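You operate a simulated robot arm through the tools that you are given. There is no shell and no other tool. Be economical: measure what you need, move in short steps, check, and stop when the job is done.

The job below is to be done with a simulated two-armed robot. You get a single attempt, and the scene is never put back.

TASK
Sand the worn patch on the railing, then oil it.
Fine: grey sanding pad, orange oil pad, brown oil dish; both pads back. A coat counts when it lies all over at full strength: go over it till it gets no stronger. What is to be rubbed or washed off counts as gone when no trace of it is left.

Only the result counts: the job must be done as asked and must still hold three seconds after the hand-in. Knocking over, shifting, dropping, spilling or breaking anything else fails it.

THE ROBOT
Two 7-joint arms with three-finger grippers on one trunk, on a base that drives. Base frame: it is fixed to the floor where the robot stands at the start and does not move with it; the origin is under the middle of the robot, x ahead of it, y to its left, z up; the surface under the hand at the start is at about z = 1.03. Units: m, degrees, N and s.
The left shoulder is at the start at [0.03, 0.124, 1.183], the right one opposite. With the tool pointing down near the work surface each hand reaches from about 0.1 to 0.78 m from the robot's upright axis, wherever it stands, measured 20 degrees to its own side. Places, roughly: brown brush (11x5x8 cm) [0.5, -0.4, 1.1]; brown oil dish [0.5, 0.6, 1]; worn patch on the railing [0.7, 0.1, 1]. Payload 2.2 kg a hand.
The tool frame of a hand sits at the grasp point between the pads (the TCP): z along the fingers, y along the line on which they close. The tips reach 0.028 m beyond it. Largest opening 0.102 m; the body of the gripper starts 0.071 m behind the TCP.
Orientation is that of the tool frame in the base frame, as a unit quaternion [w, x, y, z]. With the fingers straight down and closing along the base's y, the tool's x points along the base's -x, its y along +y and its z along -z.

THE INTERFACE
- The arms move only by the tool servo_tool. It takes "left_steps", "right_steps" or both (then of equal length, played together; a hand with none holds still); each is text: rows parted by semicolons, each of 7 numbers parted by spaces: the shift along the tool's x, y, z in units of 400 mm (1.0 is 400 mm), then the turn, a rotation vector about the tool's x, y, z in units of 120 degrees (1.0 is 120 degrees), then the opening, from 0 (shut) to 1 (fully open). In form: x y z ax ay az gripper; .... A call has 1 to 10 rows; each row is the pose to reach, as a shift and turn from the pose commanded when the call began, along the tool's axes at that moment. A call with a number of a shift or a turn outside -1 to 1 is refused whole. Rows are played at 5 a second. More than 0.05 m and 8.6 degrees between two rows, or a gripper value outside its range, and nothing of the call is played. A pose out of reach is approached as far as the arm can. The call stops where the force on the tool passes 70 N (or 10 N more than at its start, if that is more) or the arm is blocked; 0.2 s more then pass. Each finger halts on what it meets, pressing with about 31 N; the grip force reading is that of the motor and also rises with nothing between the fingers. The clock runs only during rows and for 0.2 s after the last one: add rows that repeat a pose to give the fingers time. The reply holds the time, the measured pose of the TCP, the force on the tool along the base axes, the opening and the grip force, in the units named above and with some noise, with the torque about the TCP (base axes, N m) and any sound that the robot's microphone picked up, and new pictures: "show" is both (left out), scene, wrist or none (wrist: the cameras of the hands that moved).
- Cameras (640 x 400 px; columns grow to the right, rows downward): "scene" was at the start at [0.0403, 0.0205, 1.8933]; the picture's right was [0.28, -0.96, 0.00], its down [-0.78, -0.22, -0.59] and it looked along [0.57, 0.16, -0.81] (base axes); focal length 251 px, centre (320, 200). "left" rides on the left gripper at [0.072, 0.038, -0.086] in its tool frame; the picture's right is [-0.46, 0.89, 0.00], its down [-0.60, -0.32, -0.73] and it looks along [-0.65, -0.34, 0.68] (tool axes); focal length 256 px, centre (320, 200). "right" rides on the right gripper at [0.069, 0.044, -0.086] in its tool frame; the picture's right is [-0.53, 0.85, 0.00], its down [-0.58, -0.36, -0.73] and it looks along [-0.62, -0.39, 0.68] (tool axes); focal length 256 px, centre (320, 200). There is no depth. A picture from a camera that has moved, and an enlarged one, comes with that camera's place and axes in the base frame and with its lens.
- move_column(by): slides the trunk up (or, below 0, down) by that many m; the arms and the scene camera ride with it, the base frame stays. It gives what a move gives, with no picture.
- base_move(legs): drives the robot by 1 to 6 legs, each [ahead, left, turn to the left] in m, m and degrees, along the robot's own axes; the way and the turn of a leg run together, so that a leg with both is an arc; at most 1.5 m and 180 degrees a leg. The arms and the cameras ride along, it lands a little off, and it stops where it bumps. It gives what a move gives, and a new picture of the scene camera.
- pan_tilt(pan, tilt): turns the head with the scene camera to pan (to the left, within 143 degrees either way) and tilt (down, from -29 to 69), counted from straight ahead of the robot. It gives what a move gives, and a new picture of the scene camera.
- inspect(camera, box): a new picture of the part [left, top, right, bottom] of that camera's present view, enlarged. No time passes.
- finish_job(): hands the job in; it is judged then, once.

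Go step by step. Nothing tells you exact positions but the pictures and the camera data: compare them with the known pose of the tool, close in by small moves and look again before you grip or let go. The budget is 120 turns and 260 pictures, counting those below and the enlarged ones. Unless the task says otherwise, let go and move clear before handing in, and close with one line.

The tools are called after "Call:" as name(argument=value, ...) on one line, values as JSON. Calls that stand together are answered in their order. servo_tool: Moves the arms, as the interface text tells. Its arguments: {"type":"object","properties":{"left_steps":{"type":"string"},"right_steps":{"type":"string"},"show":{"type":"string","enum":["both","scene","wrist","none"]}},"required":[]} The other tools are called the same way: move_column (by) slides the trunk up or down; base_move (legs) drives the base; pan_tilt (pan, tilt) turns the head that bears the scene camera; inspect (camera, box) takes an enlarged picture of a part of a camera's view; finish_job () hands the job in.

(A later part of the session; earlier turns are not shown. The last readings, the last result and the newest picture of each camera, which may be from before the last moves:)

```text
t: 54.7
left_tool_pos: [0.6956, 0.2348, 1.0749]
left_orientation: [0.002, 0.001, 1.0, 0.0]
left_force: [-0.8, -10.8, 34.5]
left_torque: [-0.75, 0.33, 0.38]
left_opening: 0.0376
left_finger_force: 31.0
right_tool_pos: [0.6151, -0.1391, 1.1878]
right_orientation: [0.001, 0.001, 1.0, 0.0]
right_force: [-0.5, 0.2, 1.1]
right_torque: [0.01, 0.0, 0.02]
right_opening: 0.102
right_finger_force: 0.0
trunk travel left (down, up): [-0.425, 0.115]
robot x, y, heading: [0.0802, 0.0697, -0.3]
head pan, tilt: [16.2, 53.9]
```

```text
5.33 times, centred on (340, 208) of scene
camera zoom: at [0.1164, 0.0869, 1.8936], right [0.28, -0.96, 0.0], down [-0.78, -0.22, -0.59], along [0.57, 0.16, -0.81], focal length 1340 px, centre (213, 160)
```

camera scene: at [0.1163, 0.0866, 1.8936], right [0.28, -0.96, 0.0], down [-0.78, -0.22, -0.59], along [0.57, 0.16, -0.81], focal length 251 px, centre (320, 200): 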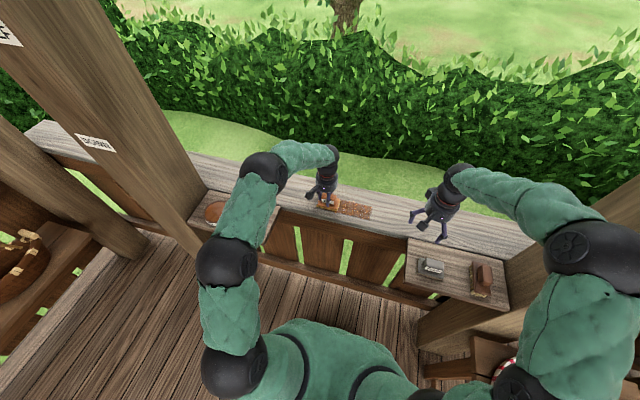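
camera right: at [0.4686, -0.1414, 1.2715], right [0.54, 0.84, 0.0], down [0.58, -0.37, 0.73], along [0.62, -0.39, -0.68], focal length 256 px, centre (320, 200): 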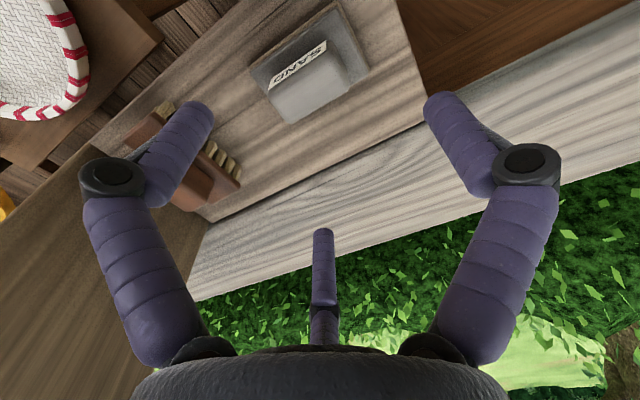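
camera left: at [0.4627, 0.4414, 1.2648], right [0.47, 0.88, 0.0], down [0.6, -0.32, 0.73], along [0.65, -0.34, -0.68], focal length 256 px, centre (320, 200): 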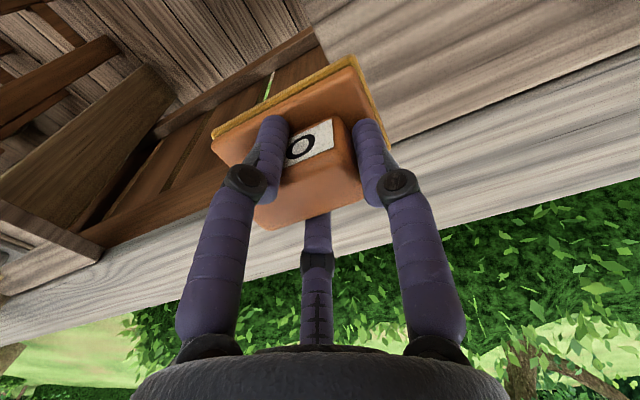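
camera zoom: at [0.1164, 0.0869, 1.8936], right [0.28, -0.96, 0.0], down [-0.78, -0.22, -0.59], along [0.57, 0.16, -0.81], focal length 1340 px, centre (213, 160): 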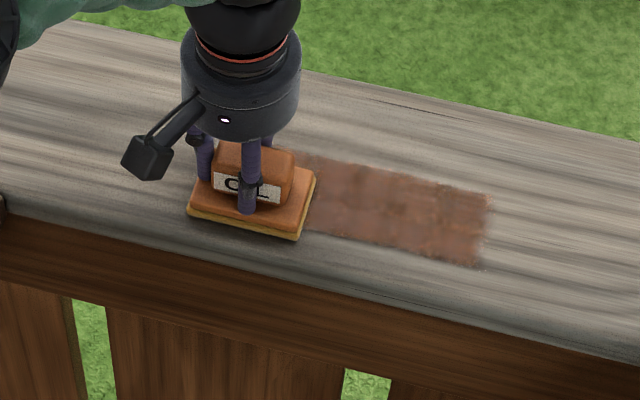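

The coat seems confined to the patch's area. I'll do another round over it, then lift to look.

Call:
servo_tool(left_steps="0 0 -0.003 0 0 0 0;-0.03 -0.1 -0.003 0 0 0 0;-0.03 -0.2 -0.003 0 0 0 0;-0.03 -0.3 -0.003 0 0 0 0;-0.03 -0.4 -0.003 0 0 0 0;-0.075 -0.4 -0.003 0 0 0 0;-0.075 -0.3 -0.003 0 0 0 0;-0.075 -0.2 -0.003 0 0 0 0;-0.075 -0.1 -0.003 0 0 0 0;-0.075 0 -0.003 0 0 0 0", show="none")

Call:
servo_tool(left_steps="0 0 -0.05 0 0 0 0;0 0.1 -0.1 0 0 0 0;0 0.2 -0.15 0 0 0 0;0.05 0.3 -0.2 0 0 0 0;0.1 0.38 -0.2 0 0 0 0;0.1 0.38 -0.2 0 0 0 0", show="wrist")

Call:
inspect(camera="scene", box=[290, 170, 386, 230])

```text
t: 56.9
left_tool_pos: [0.7253, 0.2345, 1.075]
left_orientation: [-0.001, 0.002, 1.0, 0.0]
left_force: [-0.8, -0.3, 4.2]
left_torque: [0.17, -0.15, -0.02]
left_opening: 0.0378
left_finger_force: 31.1
right_tool_pos: [0.6177, -0.1366, 1.1852]
right_orientation: [0.001, 0.001, 1.0, 0.0]
right_force: [0.0, 0.4, 0.1]
right_torque: [-0.02, -0.04, -0.04]
right_opening: 0.102
right_finger_force: 0.0
trunk travel left (down, up): [-0.425, 0.115]
robot x, y, heading: [0.0828, 0.0684, -0.3]
head pan, tilt: [16.2, 53.9]
```

```text
t: 58.3
left_tool_pos: [0.6872, 0.3849, 1.1572]
left_orientation: [-0.001, 0.001, 1.0, -0.001]
left_force: [0.5, 0.0, -1.7]
left_torque: [0.03, 0.0, -0.01]
left_opening: 0.0375
left_finger_force: 30.8
right_tool_pos: [0.619, -0.1389, 1.1841]
right_orientation: [0.0, 0.001, 1.0, 0.001]
right_force: [-0.2, 0.6, -0.4]
right_torque: [0.01, 0.01, 0.01]
right_opening: 0.1017
right_finger_force: 0.1
trunk travel left (down, up): [-0.425, 0.115]
robot x, y, heading: [0.0827, 0.071, -0.0]
head pan, tilt: [16.2, 53.9]
camera left: at [0.6143, 0.4239, 1.2424], right [0.47, 0.88, 0.0], down [0.6, -0.32, 0.73], along [0.65, -0.34, -0.68], focal length 256 px, centre (320, 200)
```

left: 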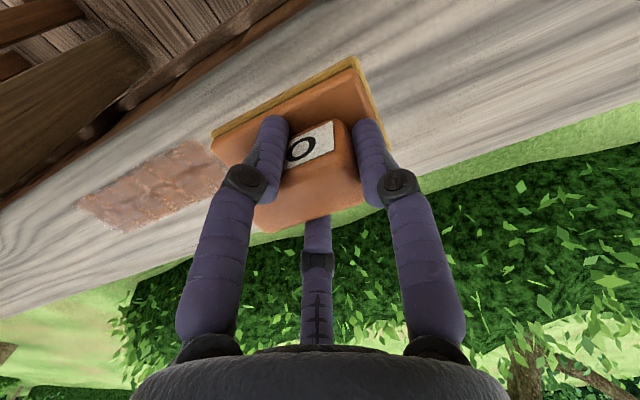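

```text
6.67 times, centred on (338, 200) of scene
camera zoom: at [0.1209, 0.0878, 1.8933], right [0.28, -0.96, 0.0], down [-0.78, -0.22, -0.59], along [0.57, 0.16, -0.81], focal length 1674 px, centre (200, 200)
```

zoom: 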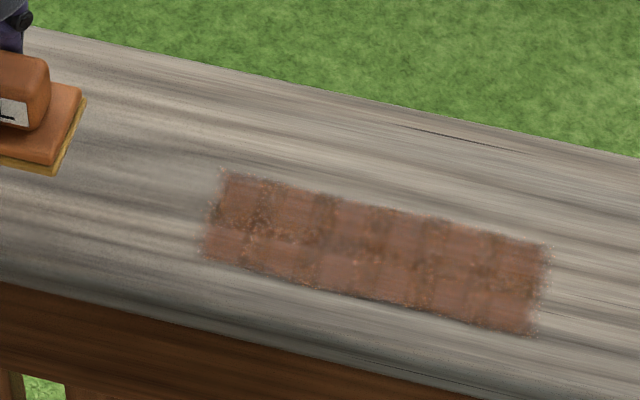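

The coat is within the patch but uneven. I'll go back for more rounds and compare whether it gets stronger.

Call:
servo_tool(left_steps="-0.05 -0.08 0 0 0 0 0;-0.1 -0.18 0.05 0 0 0 0;-0.1 -0.28 0.1 0 0 0 0;-0.1 -0.37 0.15 0 0 0 0;-0.1 -0.38 0.19 0 0 0 0;-0.1 -0.38 0.203 0 0 0 0;-0.1 -0.38 0.205 0 0 0 0", show="none")

Call:
servo_tool(left_steps="0 0 0 0 0 0 0;0 -0.1 0 0 0 0 0;0 -0.2 0 0 0 0 0;0 -0.3 0 0 0 0 0;0 -0.4 0 0 0 0 0;0.04 -0.4 0 0 0 0 0;0.04 -0.3 0 0 0 0 0;0.04 -0.2 0 0 0 0 0;0.04 -0.1 0 0 0 0 0;0.04 0 0 0 0 0 0", show="none")

Call:
servo_tool(left_steps="0.03 0 0 0 0 0 0;0.03 -0.1 0 0 0 0 0;0.03 -0.2 0 0 0 0 0;0.03 -0.3 0 0 0 0 0;0.03 -0.4 0 0 0 0 0;0 -0.4 0 0 0 0 0;0 -0.3 0 0 0 0 0;0 -0.2 0 0 0 0 0;0 -0.1 0 0 0 0 0;0 0 0 0 0 0 0", show="none")

Call:
servo_tool(left_steps="0 0 -0.05 0 0 0 0;0 0.1 -0.1 0 0 0 0;0 0.2 -0.15 0 0 0 0;0 0.3 -0.2 0 0 0 0;0 0.38 -0.2 0 0 0 0;0 0.38 -0.2 0 0 0 0", show="wrist")

Call:
inspect(camera="scene", box=[290, 170, 386, 230])

```text
t: 59.9
left_tool_pos: [0.7261, 0.2356, 1.0752]
left_orientation: [0.001, 0.001, 1.0, -0.001]
left_force: [-0.5, -0.2, 4.6]
left_torque: [0.22, 0.19, 0.02]
left_opening: 0.0374
left_finger_force: 31.1
right_tool_pos: [0.6181, -0.1371, 1.1855]
right_orientation: [-0.001, 0.002, 1.0, 0.0]
right_force: [0.6, 0.2, 0.4]
right_torque: [-0.04, -0.02, -0.03]
right_opening: 0.1018
right_finger_force: 0.2
trunk travel left (down, up): [-0.425, 0.115]
robot x, y, heading: [0.0784, 0.0677, -0.1]
head pan, tilt: [16.2, 53.9]
```

```text
t: 62.1
left_tool_pos: [0.7079, 0.2353, 1.0755]
left_orientation: [0.002, 0.001, 1.0, 0.0]
left_force: [0.8, -8.7, 31.5]
left_torque: [-0.79, 0.29, 0.28]
left_opening: 0.0374
left_finger_force: 30.7
right_tool_pos: [0.6168, -0.1394, 1.1867]
right_orientation: [0.001, 0.001, 1.0, 0.001]
right_force: [0.0, 0.2, -0.4]
right_torque: [0.0, 0.01, 0.0]
right_opening: 0.102
right_finger_force: 0.0
trunk travel left (down, up): [-0.425, 0.115]
robot x, y, heading: [0.0754, 0.0682, 0.0]
head pan, tilt: [16.2, 53.9]
```

```text
t: 64.3
left_tool_pos: [0.7105, 0.2356, 1.0745]
left_orientation: [0.001, 0.001, 1.0, 0.0]
left_force: [1.7, -8.0, 27.4]
left_torque: [-0.51, 0.1, 0.19]
left_opening: 0.0374
left_finger_force: 30.8
right_tool_pos: [0.6175, -0.1372, 1.1876]
right_orientation: [0.001, 0.001, 1.0, 0.0]
right_force: [-0.2, 0.0, 0.1]
right_torque: [-0.05, -0.01, -0.02]
right_opening: 0.1022
right_finger_force: 0.1
trunk travel left (down, up): [-0.425, 0.115]
robot x, y, heading: [0.0814, 0.0671, -0.3]
head pan, tilt: [16.2, 53.9]
```

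```text
t: 65.7
left_tool_pos: [0.7114, 0.3875, 1.1519]
left_orientation: [0.0, 0.0, 1.0, 0.0]
left_force: [1.0, 0.6, -0.7]
left_torque: [0.0, 0.0, 0.02]
left_opening: 0.0373
left_finger_force: 31.1
right_tool_pos: [0.6182, -0.1376, 1.1847]
right_orientation: [0.0, 0.001, 1.0, 0.001]
right_force: [-1.3, 0.3, -0.3]
right_torque: [-0.01, -0.02, 0.0]
right_opening: 0.1017
right_finger_force: 0.1
trunk travel left (down, up): [-0.425, 0.115]
robot x, y, heading: [0.0788, 0.0652, -0.0]
head pan, tilt: [16.2, 53.9]
camera left: at [0.6374, 0.4243, 1.2375], right [0.47, 0.88, 0.0], down [0.6, -0.32, 0.73], along [0.65, -0.34, -0.68], focal length 256 px, centre (320, 200)
```

left: 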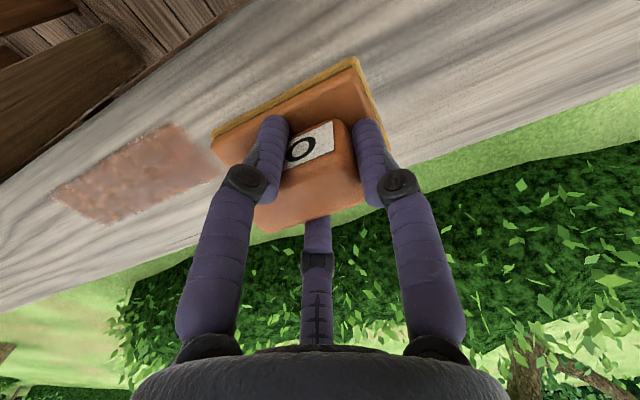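

```text
6.67 times, centred on (338, 200) of scene
camera zoom: at [0.1202, 0.0879, 1.8933], right [0.28, -0.96, 0.0], down [-0.78, -0.22, -0.59], along [0.57, 0.16, -0.81], focal length 1674 px, centre (200, 200)
```

zoom: 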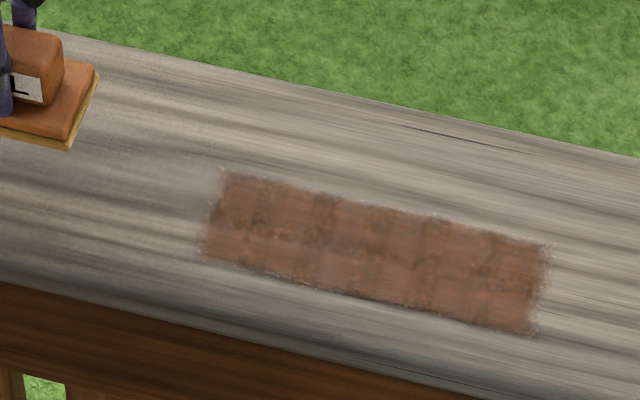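

It got stronger and more even. More rounds over three lanes.

Call:
servo_tool(left_steps="0 -0.1 0.0 0 0 0 0;0 -0.2 0.05 0 0 0 0;0 -0.3 0.1 0 0 0 0;-0.03 -0.37 0.15 0 0 0 0;-0.06 -0.38 0.18 0 0 0 0;-0.06 -0.38 0.196 0 0 0 0;-0.06 -0.38 0.196 0 0 0 0", show="none")

Call:
servo_tool(left_steps="0 0.02 0.002 0 0 0 0;0 -0.1 0.002 0 0 0 0;0 -0.2 0.002 0 0 0 0;0 -0.3 0.002 0 0 0 0;0 -0.42 0.002 0 0 0 0;0.05 -0.42 0.001 0 0 0 0;0.05 -0.3 0 0 0 0 0;0.05 -0.2 0 0 0 0 0;0.05 -0.1 0 0 0 0 0;0.05 0.02 0 0 0 0 0", show="none")

Call:
servo_tool(left_steps="0.05 0 0 0 0 0 0;0.05 -0.1 0 0 0 0 0;0.05 -0.2 0 0 0 0 0;0.05 -0.3 0 0 0 0 0;0.05 -0.42 0 0 0 0 0;0.02 -0.42 0 0 0 0 0;0.02 -0.3 0 0 0 0 0;0.02 -0.2 0 0 0 0 0;0.02 -0.1 0 0 0 0 0;0.02 0 0 0 0 0 0", show="none")

Call:
servo_tool(left_steps="-0.02 0 0 0 0 0 0;-0.02 -0.1 0 0 0 0 0;-0.02 -0.2 0 0 0 0 0;-0.02 -0.3 0 0 0 0 0;-0.02 -0.42 0 0 0 0 0;-0.04 -0.42 0 0 0 0 0;-0.04 -0.3 0 0 0 0 0;-0.04 -0.2 0 0 0 0 0;-0.04 -0.1 0 0 0 0 0;-0.04 0 0 0 0 0 0", show="none")

Call:
servo_tool(left_steps="0 0 -0.05 0 0 0 0;0 0.1 -0.1 0 0 0 0;0 0.2 -0.15 0 0 0 0;0 0.3 -0.2 0 0 0 0;0 0.38 -0.2 0 0 0 0;0 0.38 -0.2 0 0 0 0", show="wrist")

Call:
inspect(camera="scene", box=[290, 170, 386, 230])

```text
t: 67.3
left_tool_pos: [0.7355, 0.2354, 1.0762]
left_orientation: [0.0, 0.0, 1.0, 0.0]
left_force: [0.6, -0.3, 3.1]
left_torque: [0.17, 0.1, -0.04]
left_opening: 0.0374
left_finger_force: 31.3
right_tool_pos: [0.6193, -0.1368, 1.1858]
right_orientation: [0.0, 0.0, 1.0, 0.001]
right_force: [-0.4, -0.1, -1.2]
right_torque: [0.01, 0.0, -0.04]
right_opening: 0.1018
right_finger_force: 0.1
trunk travel left (down, up): [-0.425, 0.115]
robot x, y, heading: [0.0829, 0.0688, -0.1]
head pan, tilt: [16.2, 53.9]
```

```text
t: 69.5
left_tool_pos: [0.7119, 0.2392, 1.0752]
left_orientation: [0.0, 0.0, 1.0, 0.0]
left_force: [0.6, -7.1, 26.8]
left_torque: [-0.64, 0.25, 0.36]
left_opening: 0.0375
left_finger_force: 30.7
right_tool_pos: [0.6158, -0.1375, 1.1863]
right_orientation: [0.001, 0.001, 1.0, -0.001]
right_force: [-0.2, -0.4, 0.1]
right_torque: [-0.03, 0.02, 0.01]
right_opening: 0.1021
right_finger_force: 0.1
trunk travel left (down, up): [-0.425, 0.115]
robot x, y, heading: [0.0811, 0.0669, -0.3]
head pan, tilt: [16.2, 53.9]
```

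```text
t: 71.7
left_tool_pos: [0.7029, 0.2459, 1.0746]
left_orientation: [-0.002, 0.001, 1.0, 0.0]
left_force: [0.1, -1.9, 6.6]
left_torque: [0.06, -0.18, -0.09]
left_opening: 0.0374
left_finger_force: 31.1
right_tool_pos: [0.6182, -0.1367, 1.1866]
right_orientation: [0.0, 0.001, 1.0, 0.0]
right_force: [0.1, 1.8, 0.7]
right_torque: [-0.03, -0.01, 0.03]
right_opening: 0.1019
right_finger_force: 0.0
trunk travel left (down, up): [-0.425, 0.115]
robot x, y, heading: [0.0808, 0.0685, 0.1]
head pan, tilt: [16.2, 53.9]
```

```text
t: 73.9
left_tool_pos: [0.7225, 0.2424, 1.0762]
left_orientation: [-0.001, 0.001, 1.0, -0.001]
left_force: [-1.4, -0.2, -0.7]
left_torque: [-0.02, -0.03, 0.02]
left_opening: 0.0375
left_finger_force: 30.6
right_tool_pos: [0.6191, -0.1364, 1.1862]
right_orientation: [0.0, 0.001, 1.0, 0.0]
right_force: [-0.7, 0.6, -0.3]
right_torque: [-0.04, -0.02, -0.02]
right_opening: 0.1019
right_finger_force: 0.0
trunk travel left (down, up): [-0.425, 0.115]
robot x, y, heading: [0.0784, 0.0707, -0.4]
head pan, tilt: [16.2, 53.9]
```

```text
t: 75.3
left_tool_pos: [0.7232, 0.3957, 1.1548]
left_orientation: [0.0, 0.001, 1.0, 0.001]
left_force: [1.6, 0.1, -1.3]
left_torque: [0.04, 0.03, 0.01]
left_opening: 0.0375
left_finger_force: 30.9
right_tool_pos: [0.6182, -0.1374, 1.186]
right_orientation: [0.001, 0.001, 1.0, -0.001]
right_force: [-0.4, -0.6, -0.4]
right_torque: [-0.01, -0.02, 0.02]
right_opening: 0.102
right_finger_force: 0.0
trunk travel left (down, up): [-0.425, 0.115]
robot x, y, heading: [0.0777, 0.0708, -0.0]
head pan, tilt: [16.2, 53.9]
camera left: at [0.65, 0.4339, 1.2413], right [0.47, 0.88, 0.0], down [0.6, -0.32, 0.73], along [0.65, -0.34, -0.68], focal length 256 px, centre (320, 200)
```

left: 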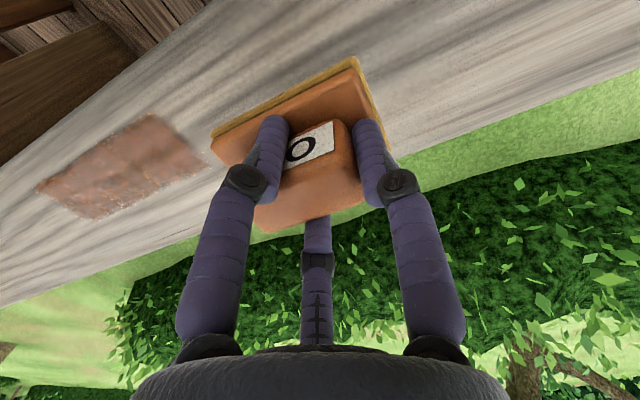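

```text
6.67 times, centred on (338, 200) of scene
camera zoom: at [0.1201, 0.0878, 1.8934], right [0.28, -0.96, 0.0], down [-0.78, -0.22, -0.59], along [0.57, 0.16, -0.81], focal length 1674 px, centre (200, 200)
```

zoom: 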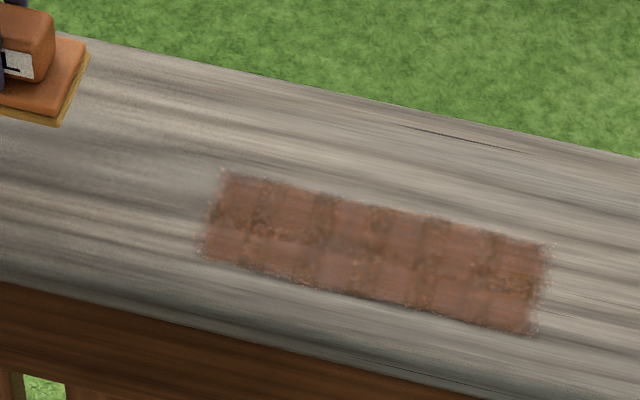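

The gain is now small, so the pad may be running dry. I'll back up and re-dip.

Call:
base_move(legs=[[-0.08, 0, 0]])

Call:
servo_tool(left_steps="0.08 0.05 -0.05 0 0 0 0;0.16 0.1 -0.05 0 0 0 0;0.24 0.18 -0.05 0 0 0 0;0.27 0.28 -0.05 0 0 0 0;0.27 0.38 -0.05 0 0 0 0;0.27 0.48 -0.05 0 0 0 0;0.27 0.56 -0.05 0 0 0 0;0.27 0.61 -0.04 0 0 0 0;0.27 0.61 0 0 0 0 0;0.27 0.61 0 0 0 0 0", show="wrist")

Call:
inspect(camera="scene", box=[202, 150, 282, 210])

```text
t: 76.3
left_tool_pos: [0.6447, 0.3972, 1.156]
left_orientation: [-0.001, 0.0, 1.0, 0.0]
left_force: [-0.3, -0.2, 0.0]
left_torque: [0.02, 0.03, 0.02]
left_opening: 0.0372
left_finger_force: 30.9
right_tool_pos: [0.5405, -0.1371, 1.185]
right_orientation: [0.0, 0.001, 1.0, 0.0]
right_force: [-0.3, -0.5, 0.2]
right_torque: [0.03, -0.04, -0.03]
right_opening: 0.1019
right_finger_force: 0.1
trunk travel left (down, up): [-0.425, 0.115]
robot x, y, heading: [0.0011, 0.0699, -0.2]
head pan, tilt: [16.2, 53.9]
camera scene: at [0.0403, 0.0888, 1.8934], right [0.28, -0.96, 0.0], down [-0.78, -0.22, -0.59], along [0.57, 0.16, -0.81], focal length 251 px, centre (320, 200)
```

scene: 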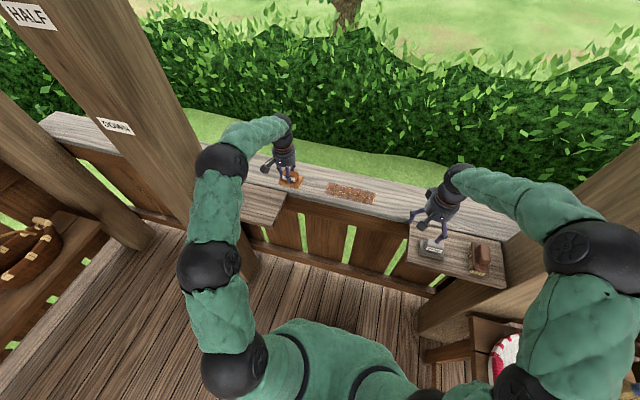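

```text
t: 78.5
left_tool_pos: [0.5387, 0.6405, 1.1557]
left_orientation: [0.0, 0.0, 1.0, 0.0]
left_force: [0.4, 0.3, -1.8]
left_torque: [0.02, 0.02, 0.01]
left_opening: 0.0374
left_finger_force: 30.9
right_tool_pos: [0.5407, -0.1374, 1.1867]
right_orientation: [0.0, 0.001, 1.0, 0.0]
right_force: [1.0, 0.1, 0.6]
right_torque: [-0.05, -0.03, 0.0]
right_opening: 0.1021
right_finger_force: 0.0
trunk travel left (down, up): [-0.425, 0.115]
robot x, y, heading: [0.0017, 0.0674, -0.0]
head pan, tilt: [16.2, 53.9]
camera left: at [0.4651, 0.6778, 1.2415], right [0.47, 0.88, 0.0], down [0.6, -0.32, 0.73], along [0.65, -0.34, -0.68], focal length 256 px, centre (320, 200)
```

left: 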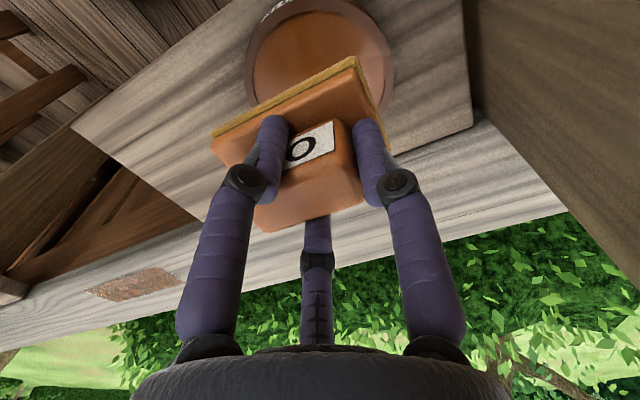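

```text
6.67 times, centred on (242, 180) of scene
camera zoom: at [0.0421, 0.089, 1.8934], right [0.28, -0.96, 0.0], down [-0.78, -0.22, -0.59], along [0.57, 0.16, -0.81], focal length 1674 px, centre (840, 333)
```

zoom: 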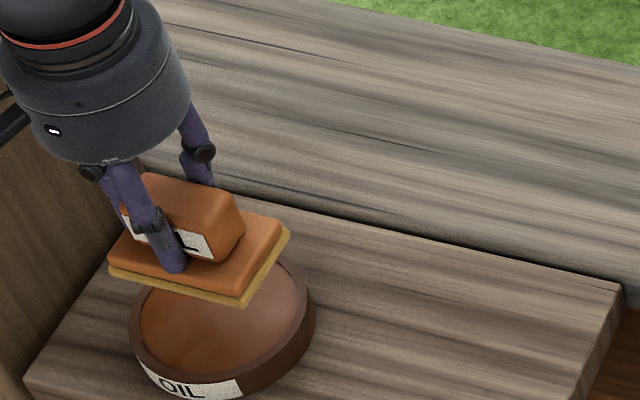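

Call:
servo_tool(left_steps="0.01 0.004 0.05 0 0 0 0;0.01 0.004 0.1 0 0 0 0;0.01 0.004 0.13 0 0 0 0;0.01 0.004 0.142 0 0 0 0;0.01 0.004 0.146 0 0 0 0;0.01 0.004 0.149 0 0 0 0;0.01 0.004 0.149 0 0 0 0;0.01 0.004 0.149 0 0 0 0;0.01 0.004 0.149 0 0 0 0", show="none")

Call:
inspect(camera="scene", box=[202, 150, 282, 210])

```text
t: 80.5
left_tool_pos: [0.5344, 0.6411, 1.0956]
left_orientation: [0.0, 0.001, 1.0, 0.0]
left_force: [-0.6, -0.1, 0.2]
left_torque: [0.05, -0.01, -0.03]
left_opening: 0.0376
left_finger_force: 31.1
right_tool_pos: [0.5398, -0.1379, 1.1861]
right_orientation: [0.001, 0.0, 1.0, 0.001]
right_force: [0.1, 0.2, 0.3]
right_torque: [0.01, 0.02, 0.0]
right_opening: 0.1018
right_finger_force: 0.0
trunk travel left (down, up): [-0.425, 0.115]
robot x, y, heading: [0.0024, 0.0738, 0.2]
head pan, tilt: [16.2, 53.9]
```

```text
6.67 times, centred on (242, 180) of scene
camera zoom: at [0.0423, 0.089, 1.8934], right [0.28, -0.96, 0.0], down [-0.78, -0.22, -0.59], along [0.57, 0.16, -0.81], focal length 1674 px, centre (840, 333)
```

zoom: 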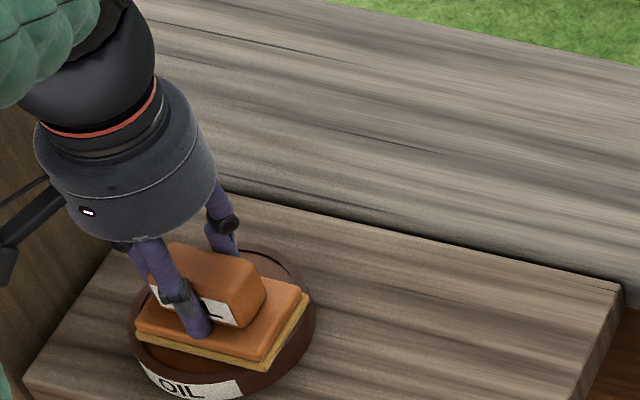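

Call:
servo_tool(left_steps="0 0 0.003 0 0 0 0;0 0 0.006 0 0 0 0;0 0 0.009 0 0 0 0;0 0 0.009 0 0 0 0;0 0 0.009 0 0 0 0;0 0 0.009 0 0 0 0", show="none")

Call:
inspect(camera="scene", box=[202, 150, 282, 210])

```text
t: 81.9
left_tool_pos: [0.5349, 0.6427, 1.095]
left_orientation: [0.002, 0.001, 1.0, 0.003]
left_force: [1.3, 1.3, 21.7]
left_torque: [-0.38, 0.23, 0.12]
left_opening: 0.0377
left_finger_force: 30.4
right_tool_pos: [0.5396, -0.1392, 1.1857]
right_orientation: [0.001, 0.001, 1.0, 0.001]
right_force: [-0.4, -0.7, -0.2]
right_torque: [0.02, -0.04, 0.0]
right_opening: 0.102
right_finger_force: 0.1
trunk travel left (down, up): [-0.425, 0.115]
robot x, y, heading: [0.0018, 0.0677, -0.1]
head pan, tilt: [16.2, 53.9]
```

```text
6.67 times, centred on (242, 180) of scene
camera zoom: at [0.0405, 0.087, 1.8935], right [0.28, -0.96, 0.0], down [-0.78, -0.22, -0.59], along [0.57, 0.16, -0.81], focal length 1674 px, centre (840, 333)
```

zoom: 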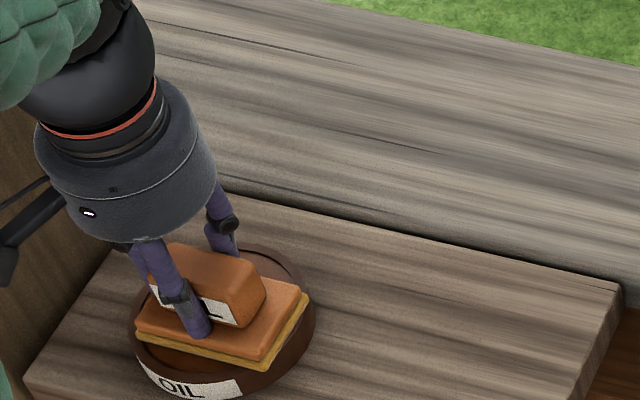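

Dipped with 22 N. Lift, back off from the post, and return to the patch.

Call:
servo_tool(left_steps="0 0 -0.05 0 0 0 0;0 0 -0.12 0 0 0 0;0 0 -0.2 0 0 0 0;0 -0.1 -0.22 0 0 0 0;0 -0.2 -0.22 0 0 0 0;0 -0.3 -0.22 0 0 0 0;0 -0.4 -0.22 0 0 0 0;0 -0.5 -0.22 0 0 0 0;0 -0.6 -0.22 0 0 0 0;0 -0.6 -0.22 0 0 0 0", show="wrist")

Call:
base_move(legs=[[0.08, 0, 0]])

```text
t: 84.1
left_tool_pos: [0.537, 0.4036, 1.1805]
left_orientation: [-0.001, 0.001, 1.0, 0.0]
left_force: [0.3, 1.7, -1.2]
left_torque: [0.02, -0.01, -0.01]
left_opening: 0.037
left_finger_force: 31.0
right_tool_pos: [0.5407, -0.1358, 1.1853]
right_orientation: [0.0, 0.0, 1.0, 0.001]
right_force: [-0.6, -0.3, -1.1]
right_torque: [0.0, -0.03, 0.02]
right_opening: 0.1019
right_finger_force: 0.1
trunk travel left (down, up): [-0.425, 0.115]
robot x, y, heading: [-0.0019, 0.0687, -0.2]
head pan, tilt: [16.2, 53.9]
camera left: at [0.4625, 0.442, 1.2655], right [0.47, 0.88, 0.0], down [0.6, -0.32, 0.73], along [0.65, -0.34, -0.68], focal length 256 px, centre (320, 200)
```

left: 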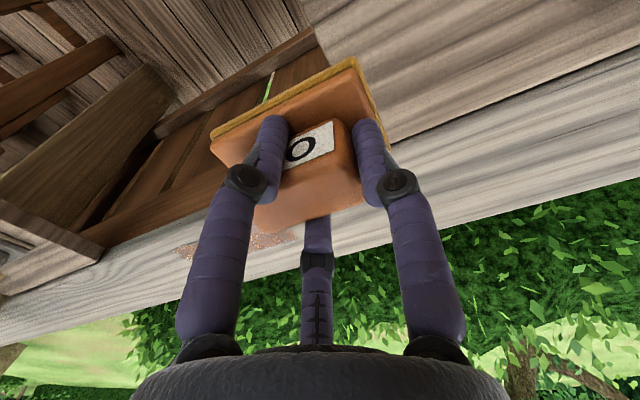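

```text
t: 85.2
left_tool_pos: [0.6171, 0.4031, 1.1796]
left_orientation: [0.0, 0.0, 1.0, 0.0]
left_force: [0.3, 0.1, -2.0]
left_torque: [0.02, 0.04, 0.01]
left_opening: 0.0373
left_finger_force: 30.5
right_tool_pos: [0.6211, -0.1372, 1.1843]
right_orientation: [-0.001, 0.001, 1.0, 0.0]
right_force: [0.6, -0.9, 0.1]
right_torque: [0.02, 0.03, -0.02]
right_opening: 0.1017
right_finger_force: 0.1
trunk travel left (down, up): [-0.425, 0.115]
robot x, y, heading: [0.0846, 0.0677, 0.0]
head pan, tilt: [16.2, 53.9]
camera scene: at [0.1238, 0.089, 1.8933], right [0.28, -0.96, 0.0], down [-0.78, -0.22, -0.59], along [0.56, 0.16, -0.81], focal length 251 px, centre (320, 200)
```

scene: 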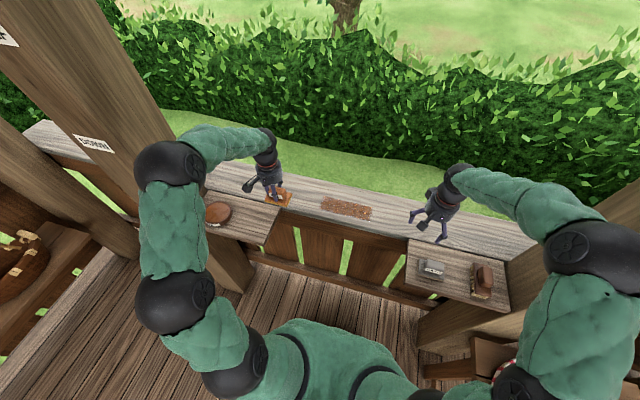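

Call:
servo_tool(left_steps="-0.06 -0.08 0 0 0 0 0;-0.12 -0.16 0 0 0 0 0;-0.18 -0.24 0 0 0 0 0;-0.23 -0.32 0.04 0 0 0 0;-0.25 -0.4 0.1 0 0 0 0;-0.25 -0.42 0.18 0 0 0 0;-0.25 -0.42 0.24 0 0 0 0;-0.25 -0.42 0.258 0 0 0 0;-0.25 -0.42 0.264 0 0 0 0;-0.25 -0.42 0.264 0 0 0 0", show="none")

```text
t: 87.4
left_tool_pos: [0.7162, 0.2345, 1.0757]
left_orientation: [0.001, 0.002, 1.0, 0.0]
left_force: [-1.2, -1.3, 8.8]
left_torque: [0.27, 0.14, 0.05]
left_opening: 0.0373
left_finger_force: 30.7
right_tool_pos: [0.6194, -0.1381, 1.1859]
right_orientation: [0.0, 0.001, 1.0, -0.001]
right_force: [-0.4, -0.2, 0.0]
right_torque: [-0.01, 0.01, -0.01]
right_opening: 0.1017
right_finger_force: 0.1
trunk travel left (down, up): [-0.425, 0.115]
robot x, y, heading: [0.0828, 0.0709, -0.4]
head pan, tilt: [16.2, 53.9]
```

In contact at 9 N. I'll run a full set of lanes with a bit more pressure.

Call:
servo_tool(left_steps="0 0.01 0.003 0 0 0 0;0 -0.1 0.003 0 0 0 0;0 -0.2 0.003 0 0 0 0;0 -0.3 0.003 0 0 0 0;0 -0.41 0.003 0 0 0 0;0.045 -0.41 0.003 0 0 0 0;0.045 -0.3 0.003 0 0 0 0;0.045 -0.2 0.003 0 0 0 0;0.045 -0.1 0.003 0 0 0 0;0.045 0.01 0.003 0 0 0 0", show="none")

Call:
servo_tool(left_steps="-0.09 0 0 0 0 0 0;-0.09 -0.1 0 0 0 0 0;-0.09 -0.2 0 0 0 0 0;-0.09 -0.3 0 0 0 0 0;-0.09 -0.41 0 0 0 0 0;-0.06 -0.41 0 0 0 0 0;-0.06 -0.3 0 0 0 0 0;-0.06 -0.2 0 0 0 0 0;-0.06 -0.1 0 0 0 0 0;-0.06 0 0 0 0 0 0", show="none")

Call:
servo_tool(left_steps="0.03 0 0 0 0 0 0;0.03 -0.1 0 0 0 0 0;0.03 -0.2 0 0 0 0 0;0.03 -0.3 0 0 0 0 0;0.03 -0.41 0 0 0 0 0;0 -0.41 0 0 0 0 0;0 -0.3 0 0 0 0 0;0 -0.2 0 0 0 0 0;0 -0.1 0 0 0 0 0;0 0 0 0 0 0 0", show="none")

Call:
servo_tool(left_steps="0 0 -0.05 0 0 0 0;0 0.1 -0.1 0 0 0 0;0 0.2 -0.15 0 0 0 0;0 0.3 -0.2 0 0 0 0;0 0.38 -0.2 0 0 0 0;0 0.38 -0.2 0 0 0 0", show="wrist")

Call:
inspect(camera="scene", box=[290, 170, 386, 230])

```text
t: 89.6
left_tool_pos: [0.6954, 0.2386, 1.0741]
left_orientation: [0.003, 0.001, 1.0, 0.0]
left_force: [0.8, -12.1, 39.5]
left_torque: [-0.93, 0.27, 0.36]
left_opening: 0.0373
left_finger_force: 30.5
right_tool_pos: [0.6184, -0.1385, 1.1869]
right_orientation: [0.001, 0.001, 1.0, 0.001]
right_force: [-0.1, 0.8, 0.0]
right_torque: [-0.02, 0.03, 0.02]
right_opening: 0.1021
right_finger_force: 0.0
trunk travel left (down, up): [-0.425, 0.115]
robot x, y, heading: [0.0799, 0.0696, 0.0]
head pan, tilt: [16.2, 53.9]
```

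```text
t: 91.8
left_tool_pos: [0.7193, 0.2405, 1.0746]
left_orientation: [0.0, 0.001, 1.0, 0.0]
left_force: [-0.2, -4.6, 17.5]
left_torque: [-0.15, 0.12, 0.13]
left_opening: 0.0376
left_finger_force: 30.9
right_tool_pos: [0.6185, -0.1373, 1.1867]
right_orientation: [0.001, 0.001, 1.0, 0.0]
right_force: [0.2, 0.8, -0.3]
right_torque: [-0.03, -0.02, 0.02]
right_opening: 0.1017
right_finger_force: 0.1
trunk travel left (down, up): [-0.425, 0.115]
robot x, y, heading: [0.0789, 0.0698, -0.1]
head pan, tilt: [16.2, 53.9]
```

```text
t: 94.0
left_tool_pos: [0.7229, 0.2379, 1.0748]
left_orientation: [0.0, 0.001, 1.0, -0.001]
left_force: [1.1, -6.6, 19.9]
left_torque: [-0.25, -0.09, 0.02]
left_opening: 0.0378
left_finger_force: 30.9
right_tool_pos: [0.6188, -0.1381, 1.1868]
right_orientation: [0.0, 0.002, 1.0, 0.0]
right_force: [0.8, 0.1, 0.2]
right_torque: [-0.02, 0.0, 0.0]
right_opening: 0.1021
right_finger_force: 0.1
trunk travel left (down, up): [-0.425, 0.115]
robot x, y, heading: [0.079, 0.0687, -0.1]
head pan, tilt: [16.2, 53.9]
```

```text
t: 95.4
left_tool_pos: [0.7197, 0.3921, 1.1524]
left_orientation: [-0.001, 0.001, 1.0, 0.001]
left_force: [1.0, -0.3, -1.8]
left_torque: [0.03, -0.02, 0.03]
left_opening: 0.0372
left_finger_force: 30.8
right_tool_pos: [0.6203, -0.1378, 1.1841]
right_orientation: [-0.001, 0.001, 1.0, 0.0]
right_force: [0.4, -1.0, -0.4]
right_torque: [-0.04, 0.02, 0.0]
right_opening: 0.1022
right_finger_force: 0.0
trunk travel left (down, up): [-0.425, 0.115]
robot x, y, heading: [0.0846, 0.0674, -0.1]
head pan, tilt: [16.2, 53.9]
camera left: at [0.6461, 0.4285, 1.2386], right [0.47, 0.88, 0.0], down [0.6, -0.32, 0.73], along [0.65, -0.34, -0.68], focal length 256 px, centre (320, 200)
```

left: 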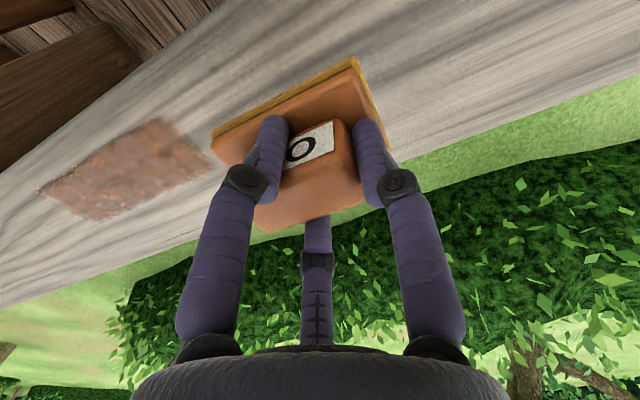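

```text
6.67 times, centred on (338, 200) of scene
camera zoom: at [0.1215, 0.0878, 1.8934], right [0.28, -0.96, 0.0], down [-0.78, -0.22, -0.59], along [0.57, 0.16, -0.81], focal length 1674 px, centre (200, 200)
```

zoom: 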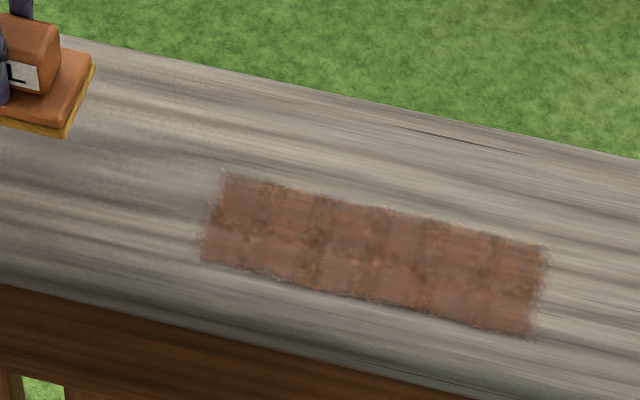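

Call:
inspect(camera="scene", box=[315, 190, 379, 230])

```text
10.00 times, centred on (347, 210) of scene
camera zoom: at [0.1215, 0.0878, 1.8934], right [0.28, -0.96, 0.0], down [-0.78, -0.22, -0.59], along [0.57, 0.16, -0.81], focal length 2512 px, centre (50, 100)
```

zoom: 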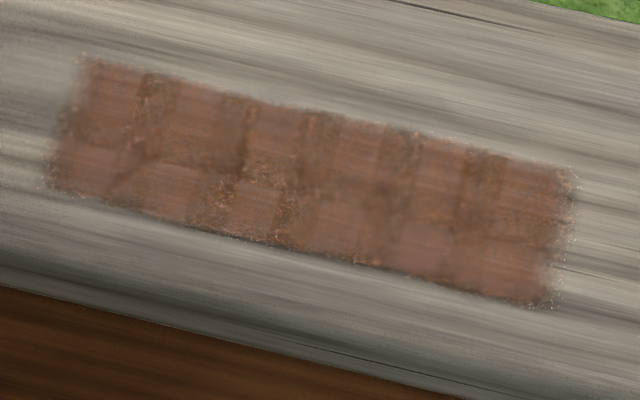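

The coat is made of overlapping cells, and a few in the front row look slightly paler. I'll run another full set and compare for any change.

Call:
servo_tool(left_steps="0 -0.1 0.0 0 0 0 0;0 -0.2 0.05 0 0 0 0;0 -0.3 0.1 0 0 0 0;0.03 -0.37 0.15 0 0 0 0;0.05 -0.38 0.18 0 0 0 0;0.05 -0.38 0.198 0 0 0 0;0.05 -0.38 0.2 0 0 0 0", show="none")

Call:
servo_tool(left_steps="0.01 0.01 0 0 0 0 0;0.01 -0.1 0.001 0 0 0 0;0.01 -0.2 0.002 0 0 0 0;0.01 -0.3 0.002 0 0 0 0;0.01 -0.42 0.002 0 0 0 0;0.02 -0.42 0.002 0 0 0 0;0.02 -0.3 0.002 0 0 0 0;0.02 -0.2 0.002 0 0 0 0;0.02 -0.1 0.001 0 0 0 0;0.02 0.01 0 0 0 0 0", show="none")

Call:
servo_tool(left_steps="-0.05 0 0 0 0 0 0;-0.05 -0.1 0.001 0 0 0 0;-0.05 -0.2 0.002 0 0 0 0;-0.05 -0.3 0.002 0 0 0 0;-0.05 -0.41 0.002 0 0 0 0;-0.1 -0.41 0.002 0 0 0 0;-0.1 -0.3 0.002 0 0 0 0;-0.1 -0.2 0.002 0 0 0 0;-0.1 -0.1 0.001 0 0 0 0;-0.1 0 0 0 0 0 0", show="none")

Call:
servo_tool(left_steps="0.04 0 0 0 0 0 0;0.04 -0.1 0.001 0 0 0 0;0.04 -0.2 0.002 0 0 0 0;0.04 -0.3 0.002 0 0 0 0;0.04 -0.41 0.002 0 0 0 0;0.1 -0.41 0.002 0 0 0 0;0.1 -0.3 0.002 0 0 0 0;0.1 -0.2 0.002 0 0 0 0;0.1 -0.1 0.001 0 0 0 0;0.1 0 0 0 0 0 0", show="none")

Call:
servo_tool(left_steps="0 0 -0.05 0 0 0 0;0 0.1 -0.1 0 0 0 0;0 0.2 -0.15 0 0 0 0;0 0.3 -0.2 0 0 0 0;0 0.38 -0.2 0 0 0 0;0 0.38 -0.2 0 0 0 0", show="wrist")

Call:
inspect(camera="scene", box=[315, 190, 379, 230])

```text
t: 97.0
left_tool_pos: [0.7006, 0.2393, 1.0751]
left_orientation: [0.002, 0.001, 1.0, 0.0]
left_force: [-1.2, 1.9, 13.5]
left_torque: [0.07, 0.49, -0.06]
left_opening: 0.0375
left_finger_force: 31.2
right_tool_pos: [0.6186, -0.1365, 1.1862]
right_orientation: [0.0, 0.0, 1.0, 0.0]
right_force: [0.8, 0.7, -0.5]
right_torque: [0.01, 0.0, 0.01]
right_opening: 0.1019
right_finger_force: 0.0
trunk travel left (down, up): [-0.425, 0.115]
robot x, y, heading: [0.0808, 0.0689, -0.1]
head pan, tilt: [16.2, 53.9]
```

```text
t: 99.2
left_tool_pos: [0.6925, 0.2424, 1.0749]
left_orientation: [0.002, 0.002, 1.0, 0.0]
left_force: [-0.5, -12.3, 35.5]
left_torque: [-0.76, 0.06, 0.19]
left_opening: 0.0375
left_finger_force: 31.5
right_tool_pos: [0.6181, -0.1388, 1.1864]
right_orientation: [0.001, 0.001, 1.0, 0.001]
right_force: [-0.1, 0.2, 0.2]
right_torque: [0.0, 0.01, -0.03]
right_opening: 0.1022
right_finger_force: 0.1
trunk travel left (down, up): [-0.425, 0.115]
robot x, y, heading: [0.0791, 0.0689, -0.1]
head pan, tilt: [16.2, 53.9]
```

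```text
t: 101.4
left_tool_pos: [0.7314, 0.2445, 1.0743]
left_orientation: [0.002, 0.001, 1.0, 0.0]
left_force: [0.0, -9.1, 27.6]
left_torque: [-0.43, 0.2, 0.3]
left_opening: 0.0378
left_finger_force: 30.4
right_tool_pos: [0.6182, -0.1378, 1.1871]
right_orientation: [0.002, 0.001, 1.0, 0.0]
right_force: [0.2, 0.0, -0.2]
right_torque: [-0.01, -0.04, 0.0]
right_opening: 0.1024
right_finger_force: 0.0
trunk travel left (down, up): [-0.425, 0.115]
robot x, y, heading: [0.0816, 0.0683, -0.0]
head pan, tilt: [16.2, 53.9]
```

```text
t: 103.6
left_tool_pos: [0.6922, 0.2424, 1.0756]
left_orientation: [0.001, 0.001, 1.0, 0.0]
left_force: [0.5, -8.6, 28.3]
left_torque: [-0.65, 0.09, 0.31]
left_opening: 0.0376
left_finger_force: 30.7
right_tool_pos: [0.6187, -0.137, 1.1874]
right_orientation: [0.001, 0.001, 1.0, 0.001]
right_force: [0.5, 0.6, -0.1]
right_torque: [0.02, 0.01, -0.06]
right_opening: 0.1022
right_finger_force: 0.1
trunk travel left (down, up): [-0.425, 0.115]
robot x, y, heading: [0.0787, 0.067, -0.2]
head pan, tilt: [16.2, 53.9]
```

```text
t: 105.0
left_tool_pos: [0.6937, 0.3979, 1.154]
left_orientation: [0.0, 0.001, 1.0, 0.0]
left_force: [0.2, -0.3, -0.1]
left_torque: [0.05, 0.01, 0.01]
left_opening: 0.0374
left_finger_force: 30.9
right_tool_pos: [0.6205, -0.138, 1.1851]
right_orientation: [0.0, 0.001, 1.0, -0.001]
right_force: [-1.0, 0.7, -0.5]
right_torque: [0.05, -0.01, -0.02]
right_opening: 0.1019
right_finger_force: 0.1
trunk travel left (down, up): [-0.425, 0.115]
robot x, y, heading: [0.0821, 0.0686, 0.0]
head pan, tilt: [16.2, 53.9]
camera left: at [0.6192, 0.4353, 1.2392], right [0.47, 0.88, 0.0], down [0.6, -0.32, 0.73], along [0.65, -0.34, -0.68], focal length 256 px, centre (320, 200)
```

left: 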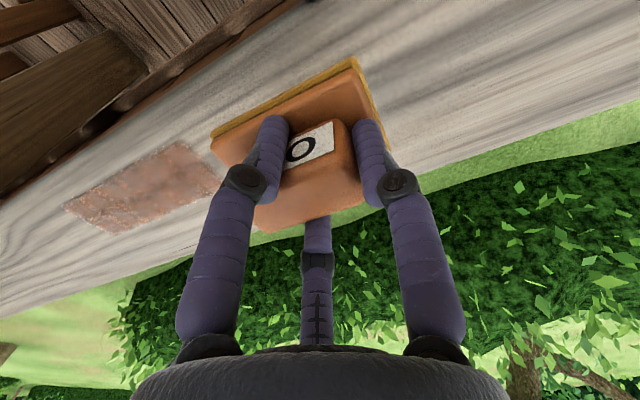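

```text
10.00 times, centred on (347, 210) of scene
camera zoom: at [0.1216, 0.0877, 1.8934], right [0.28, -0.96, 0.0], down [-0.78, -0.22, -0.59], along [0.57, 0.16, -0.81], focal length 2512 px, centre (50, 100)
```

zoom: 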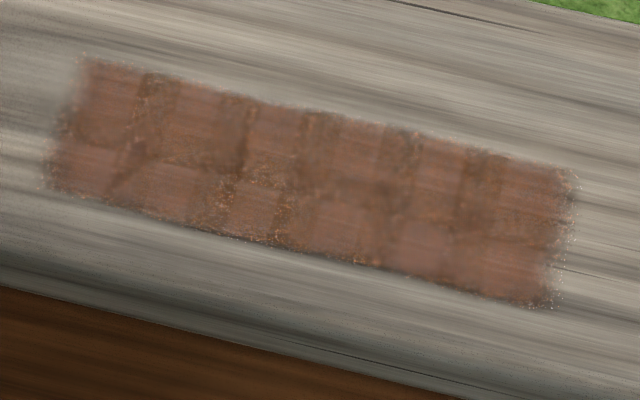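

There's almost no change this round, but the pad may simply be dry. One more dip and round will tell whether the coat is truly at full strength.

Call:
base_move(legs=[[-0.08, 0, 0]])

Call:
servo_tool(left_steps="0.08 0.05 -0.05 0 0 0 0;0.16 0.1 -0.05 0 0 0 0;0.197 0.18 -0.05 0 0 0 0;0.197 0.28 -0.05 0 0 0 0;0.197 0.38 -0.05 0 0 0 0;0.197 0.48 -0.05 0 0 0 0;0.197 0.56 -0.05 0 0 0 0;0.197 0.611 -0.04 0 0 0 0;0.197 0.611 0 0 0 0 0;0.197 0.611 0 0 0 0 0", show="wrist")

```text
t: 106.0
left_tool_pos: [0.6103, 0.3962, 1.1539]
left_orientation: [0.0, 0.001, 1.0, 0.0]
left_force: [-1.5, 0.6, -0.3]
left_torque: [0.0, -0.04, 0.02]
left_opening: 0.0374
left_finger_force: 31.4
right_tool_pos: [0.5371, -0.1376, 1.1863]
right_orientation: [0.001, 0.002, 1.0, 0.0]
right_force: [-1.3, 0.1, 0.2]
right_torque: [0.0, -0.03, 0.02]
right_opening: 0.1019
right_finger_force: 0.1
trunk travel left (down, up): [-0.425, 0.115]
robot x, y, heading: [-0.0021, 0.0727, -0.2]
head pan, tilt: [16.2, 53.9]
camera scene: at [0.0381, 0.0888, 1.8934], right [0.28, -0.96, 0.0], down [-0.78, -0.22, -0.59], along [0.57, 0.16, -0.81], focal length 251 px, centre (320, 200)
```

scene: 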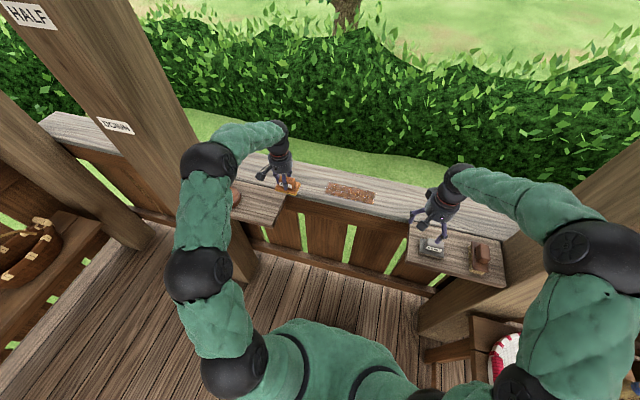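

```text
t: 108.2
left_tool_pos: [0.5339, 0.6425, 1.1536]
left_orientation: [0.0, 0.002, 1.0, -0.001]
left_force: [0.4, 0.2, -1.2]
left_torque: [0.01, -0.03, 0.02]
left_opening: 0.0374
left_finger_force: 31.4
right_tool_pos: [0.5381, -0.1378, 1.1862]
right_orientation: [0.0, 0.002, 1.0, -0.001]
right_force: [-0.1, 0.2, 0.4]
right_torque: [-0.04, 0.03, 0.01]
right_opening: 0.1019
right_finger_force: 0.0
trunk travel left (down, up): [-0.425, 0.115]
robot x, y, heading: [0.0029, 0.0717, -0.3]
head pan, tilt: [16.2, 53.9]
camera left: at [0.4595, 0.6804, 1.2385], right [0.47, 0.88, 0.0], down [0.6, -0.32, 0.73], along [0.65, -0.34, -0.68], focal length 256 px, centre (320, 200)
```

left: 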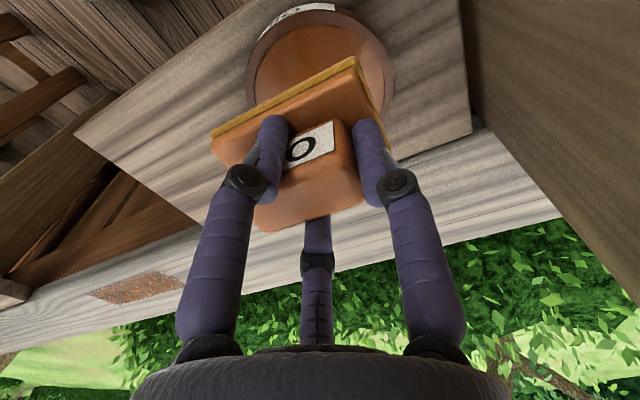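

Call:
servo_tool(left_steps="-0.003 0.001 0.05 0 0 0 0;-0.003 0.001 0.1 0 0 0 0;-0.003 0.001 0.13 0 0 0 0;-0.003 0.001 0.143 0 0 0 0;-0.003 0.001 0.148 0 0 0 0;-0.003 0.001 0.153 0 0 0 0;-0.003 0.001 0.153 0 0 0 0;-0.003 0.001 0.153 0 0 0 0;-0.003 0.001 0.153 0 0 0 0", show="none")

```text
t: 110.2
left_tool_pos: [0.5353, 0.6426, 1.0958]
left_orientation: [0.002, 0.001, 1.0, 0.003]
left_force: [2.5, 1.9, 28.4]
left_torque: [-0.56, 0.23, 0.11]
left_opening: 0.0377
left_finger_force: 31.0
right_tool_pos: [0.5364, -0.139, 1.1857]
right_orientation: [0.001, 0.002, 1.0, 0.001]
right_force: [0.3, -0.3, 0.7]
right_torque: [0.02, 0.0, 0.03]
right_opening: 0.1022
right_finger_force: 0.1
trunk travel left (down, up): [-0.425, 0.115]
robot x, y, heading: [-0.0011, 0.0696, -0.1]
head pan, tilt: [16.2, 53.9]
```

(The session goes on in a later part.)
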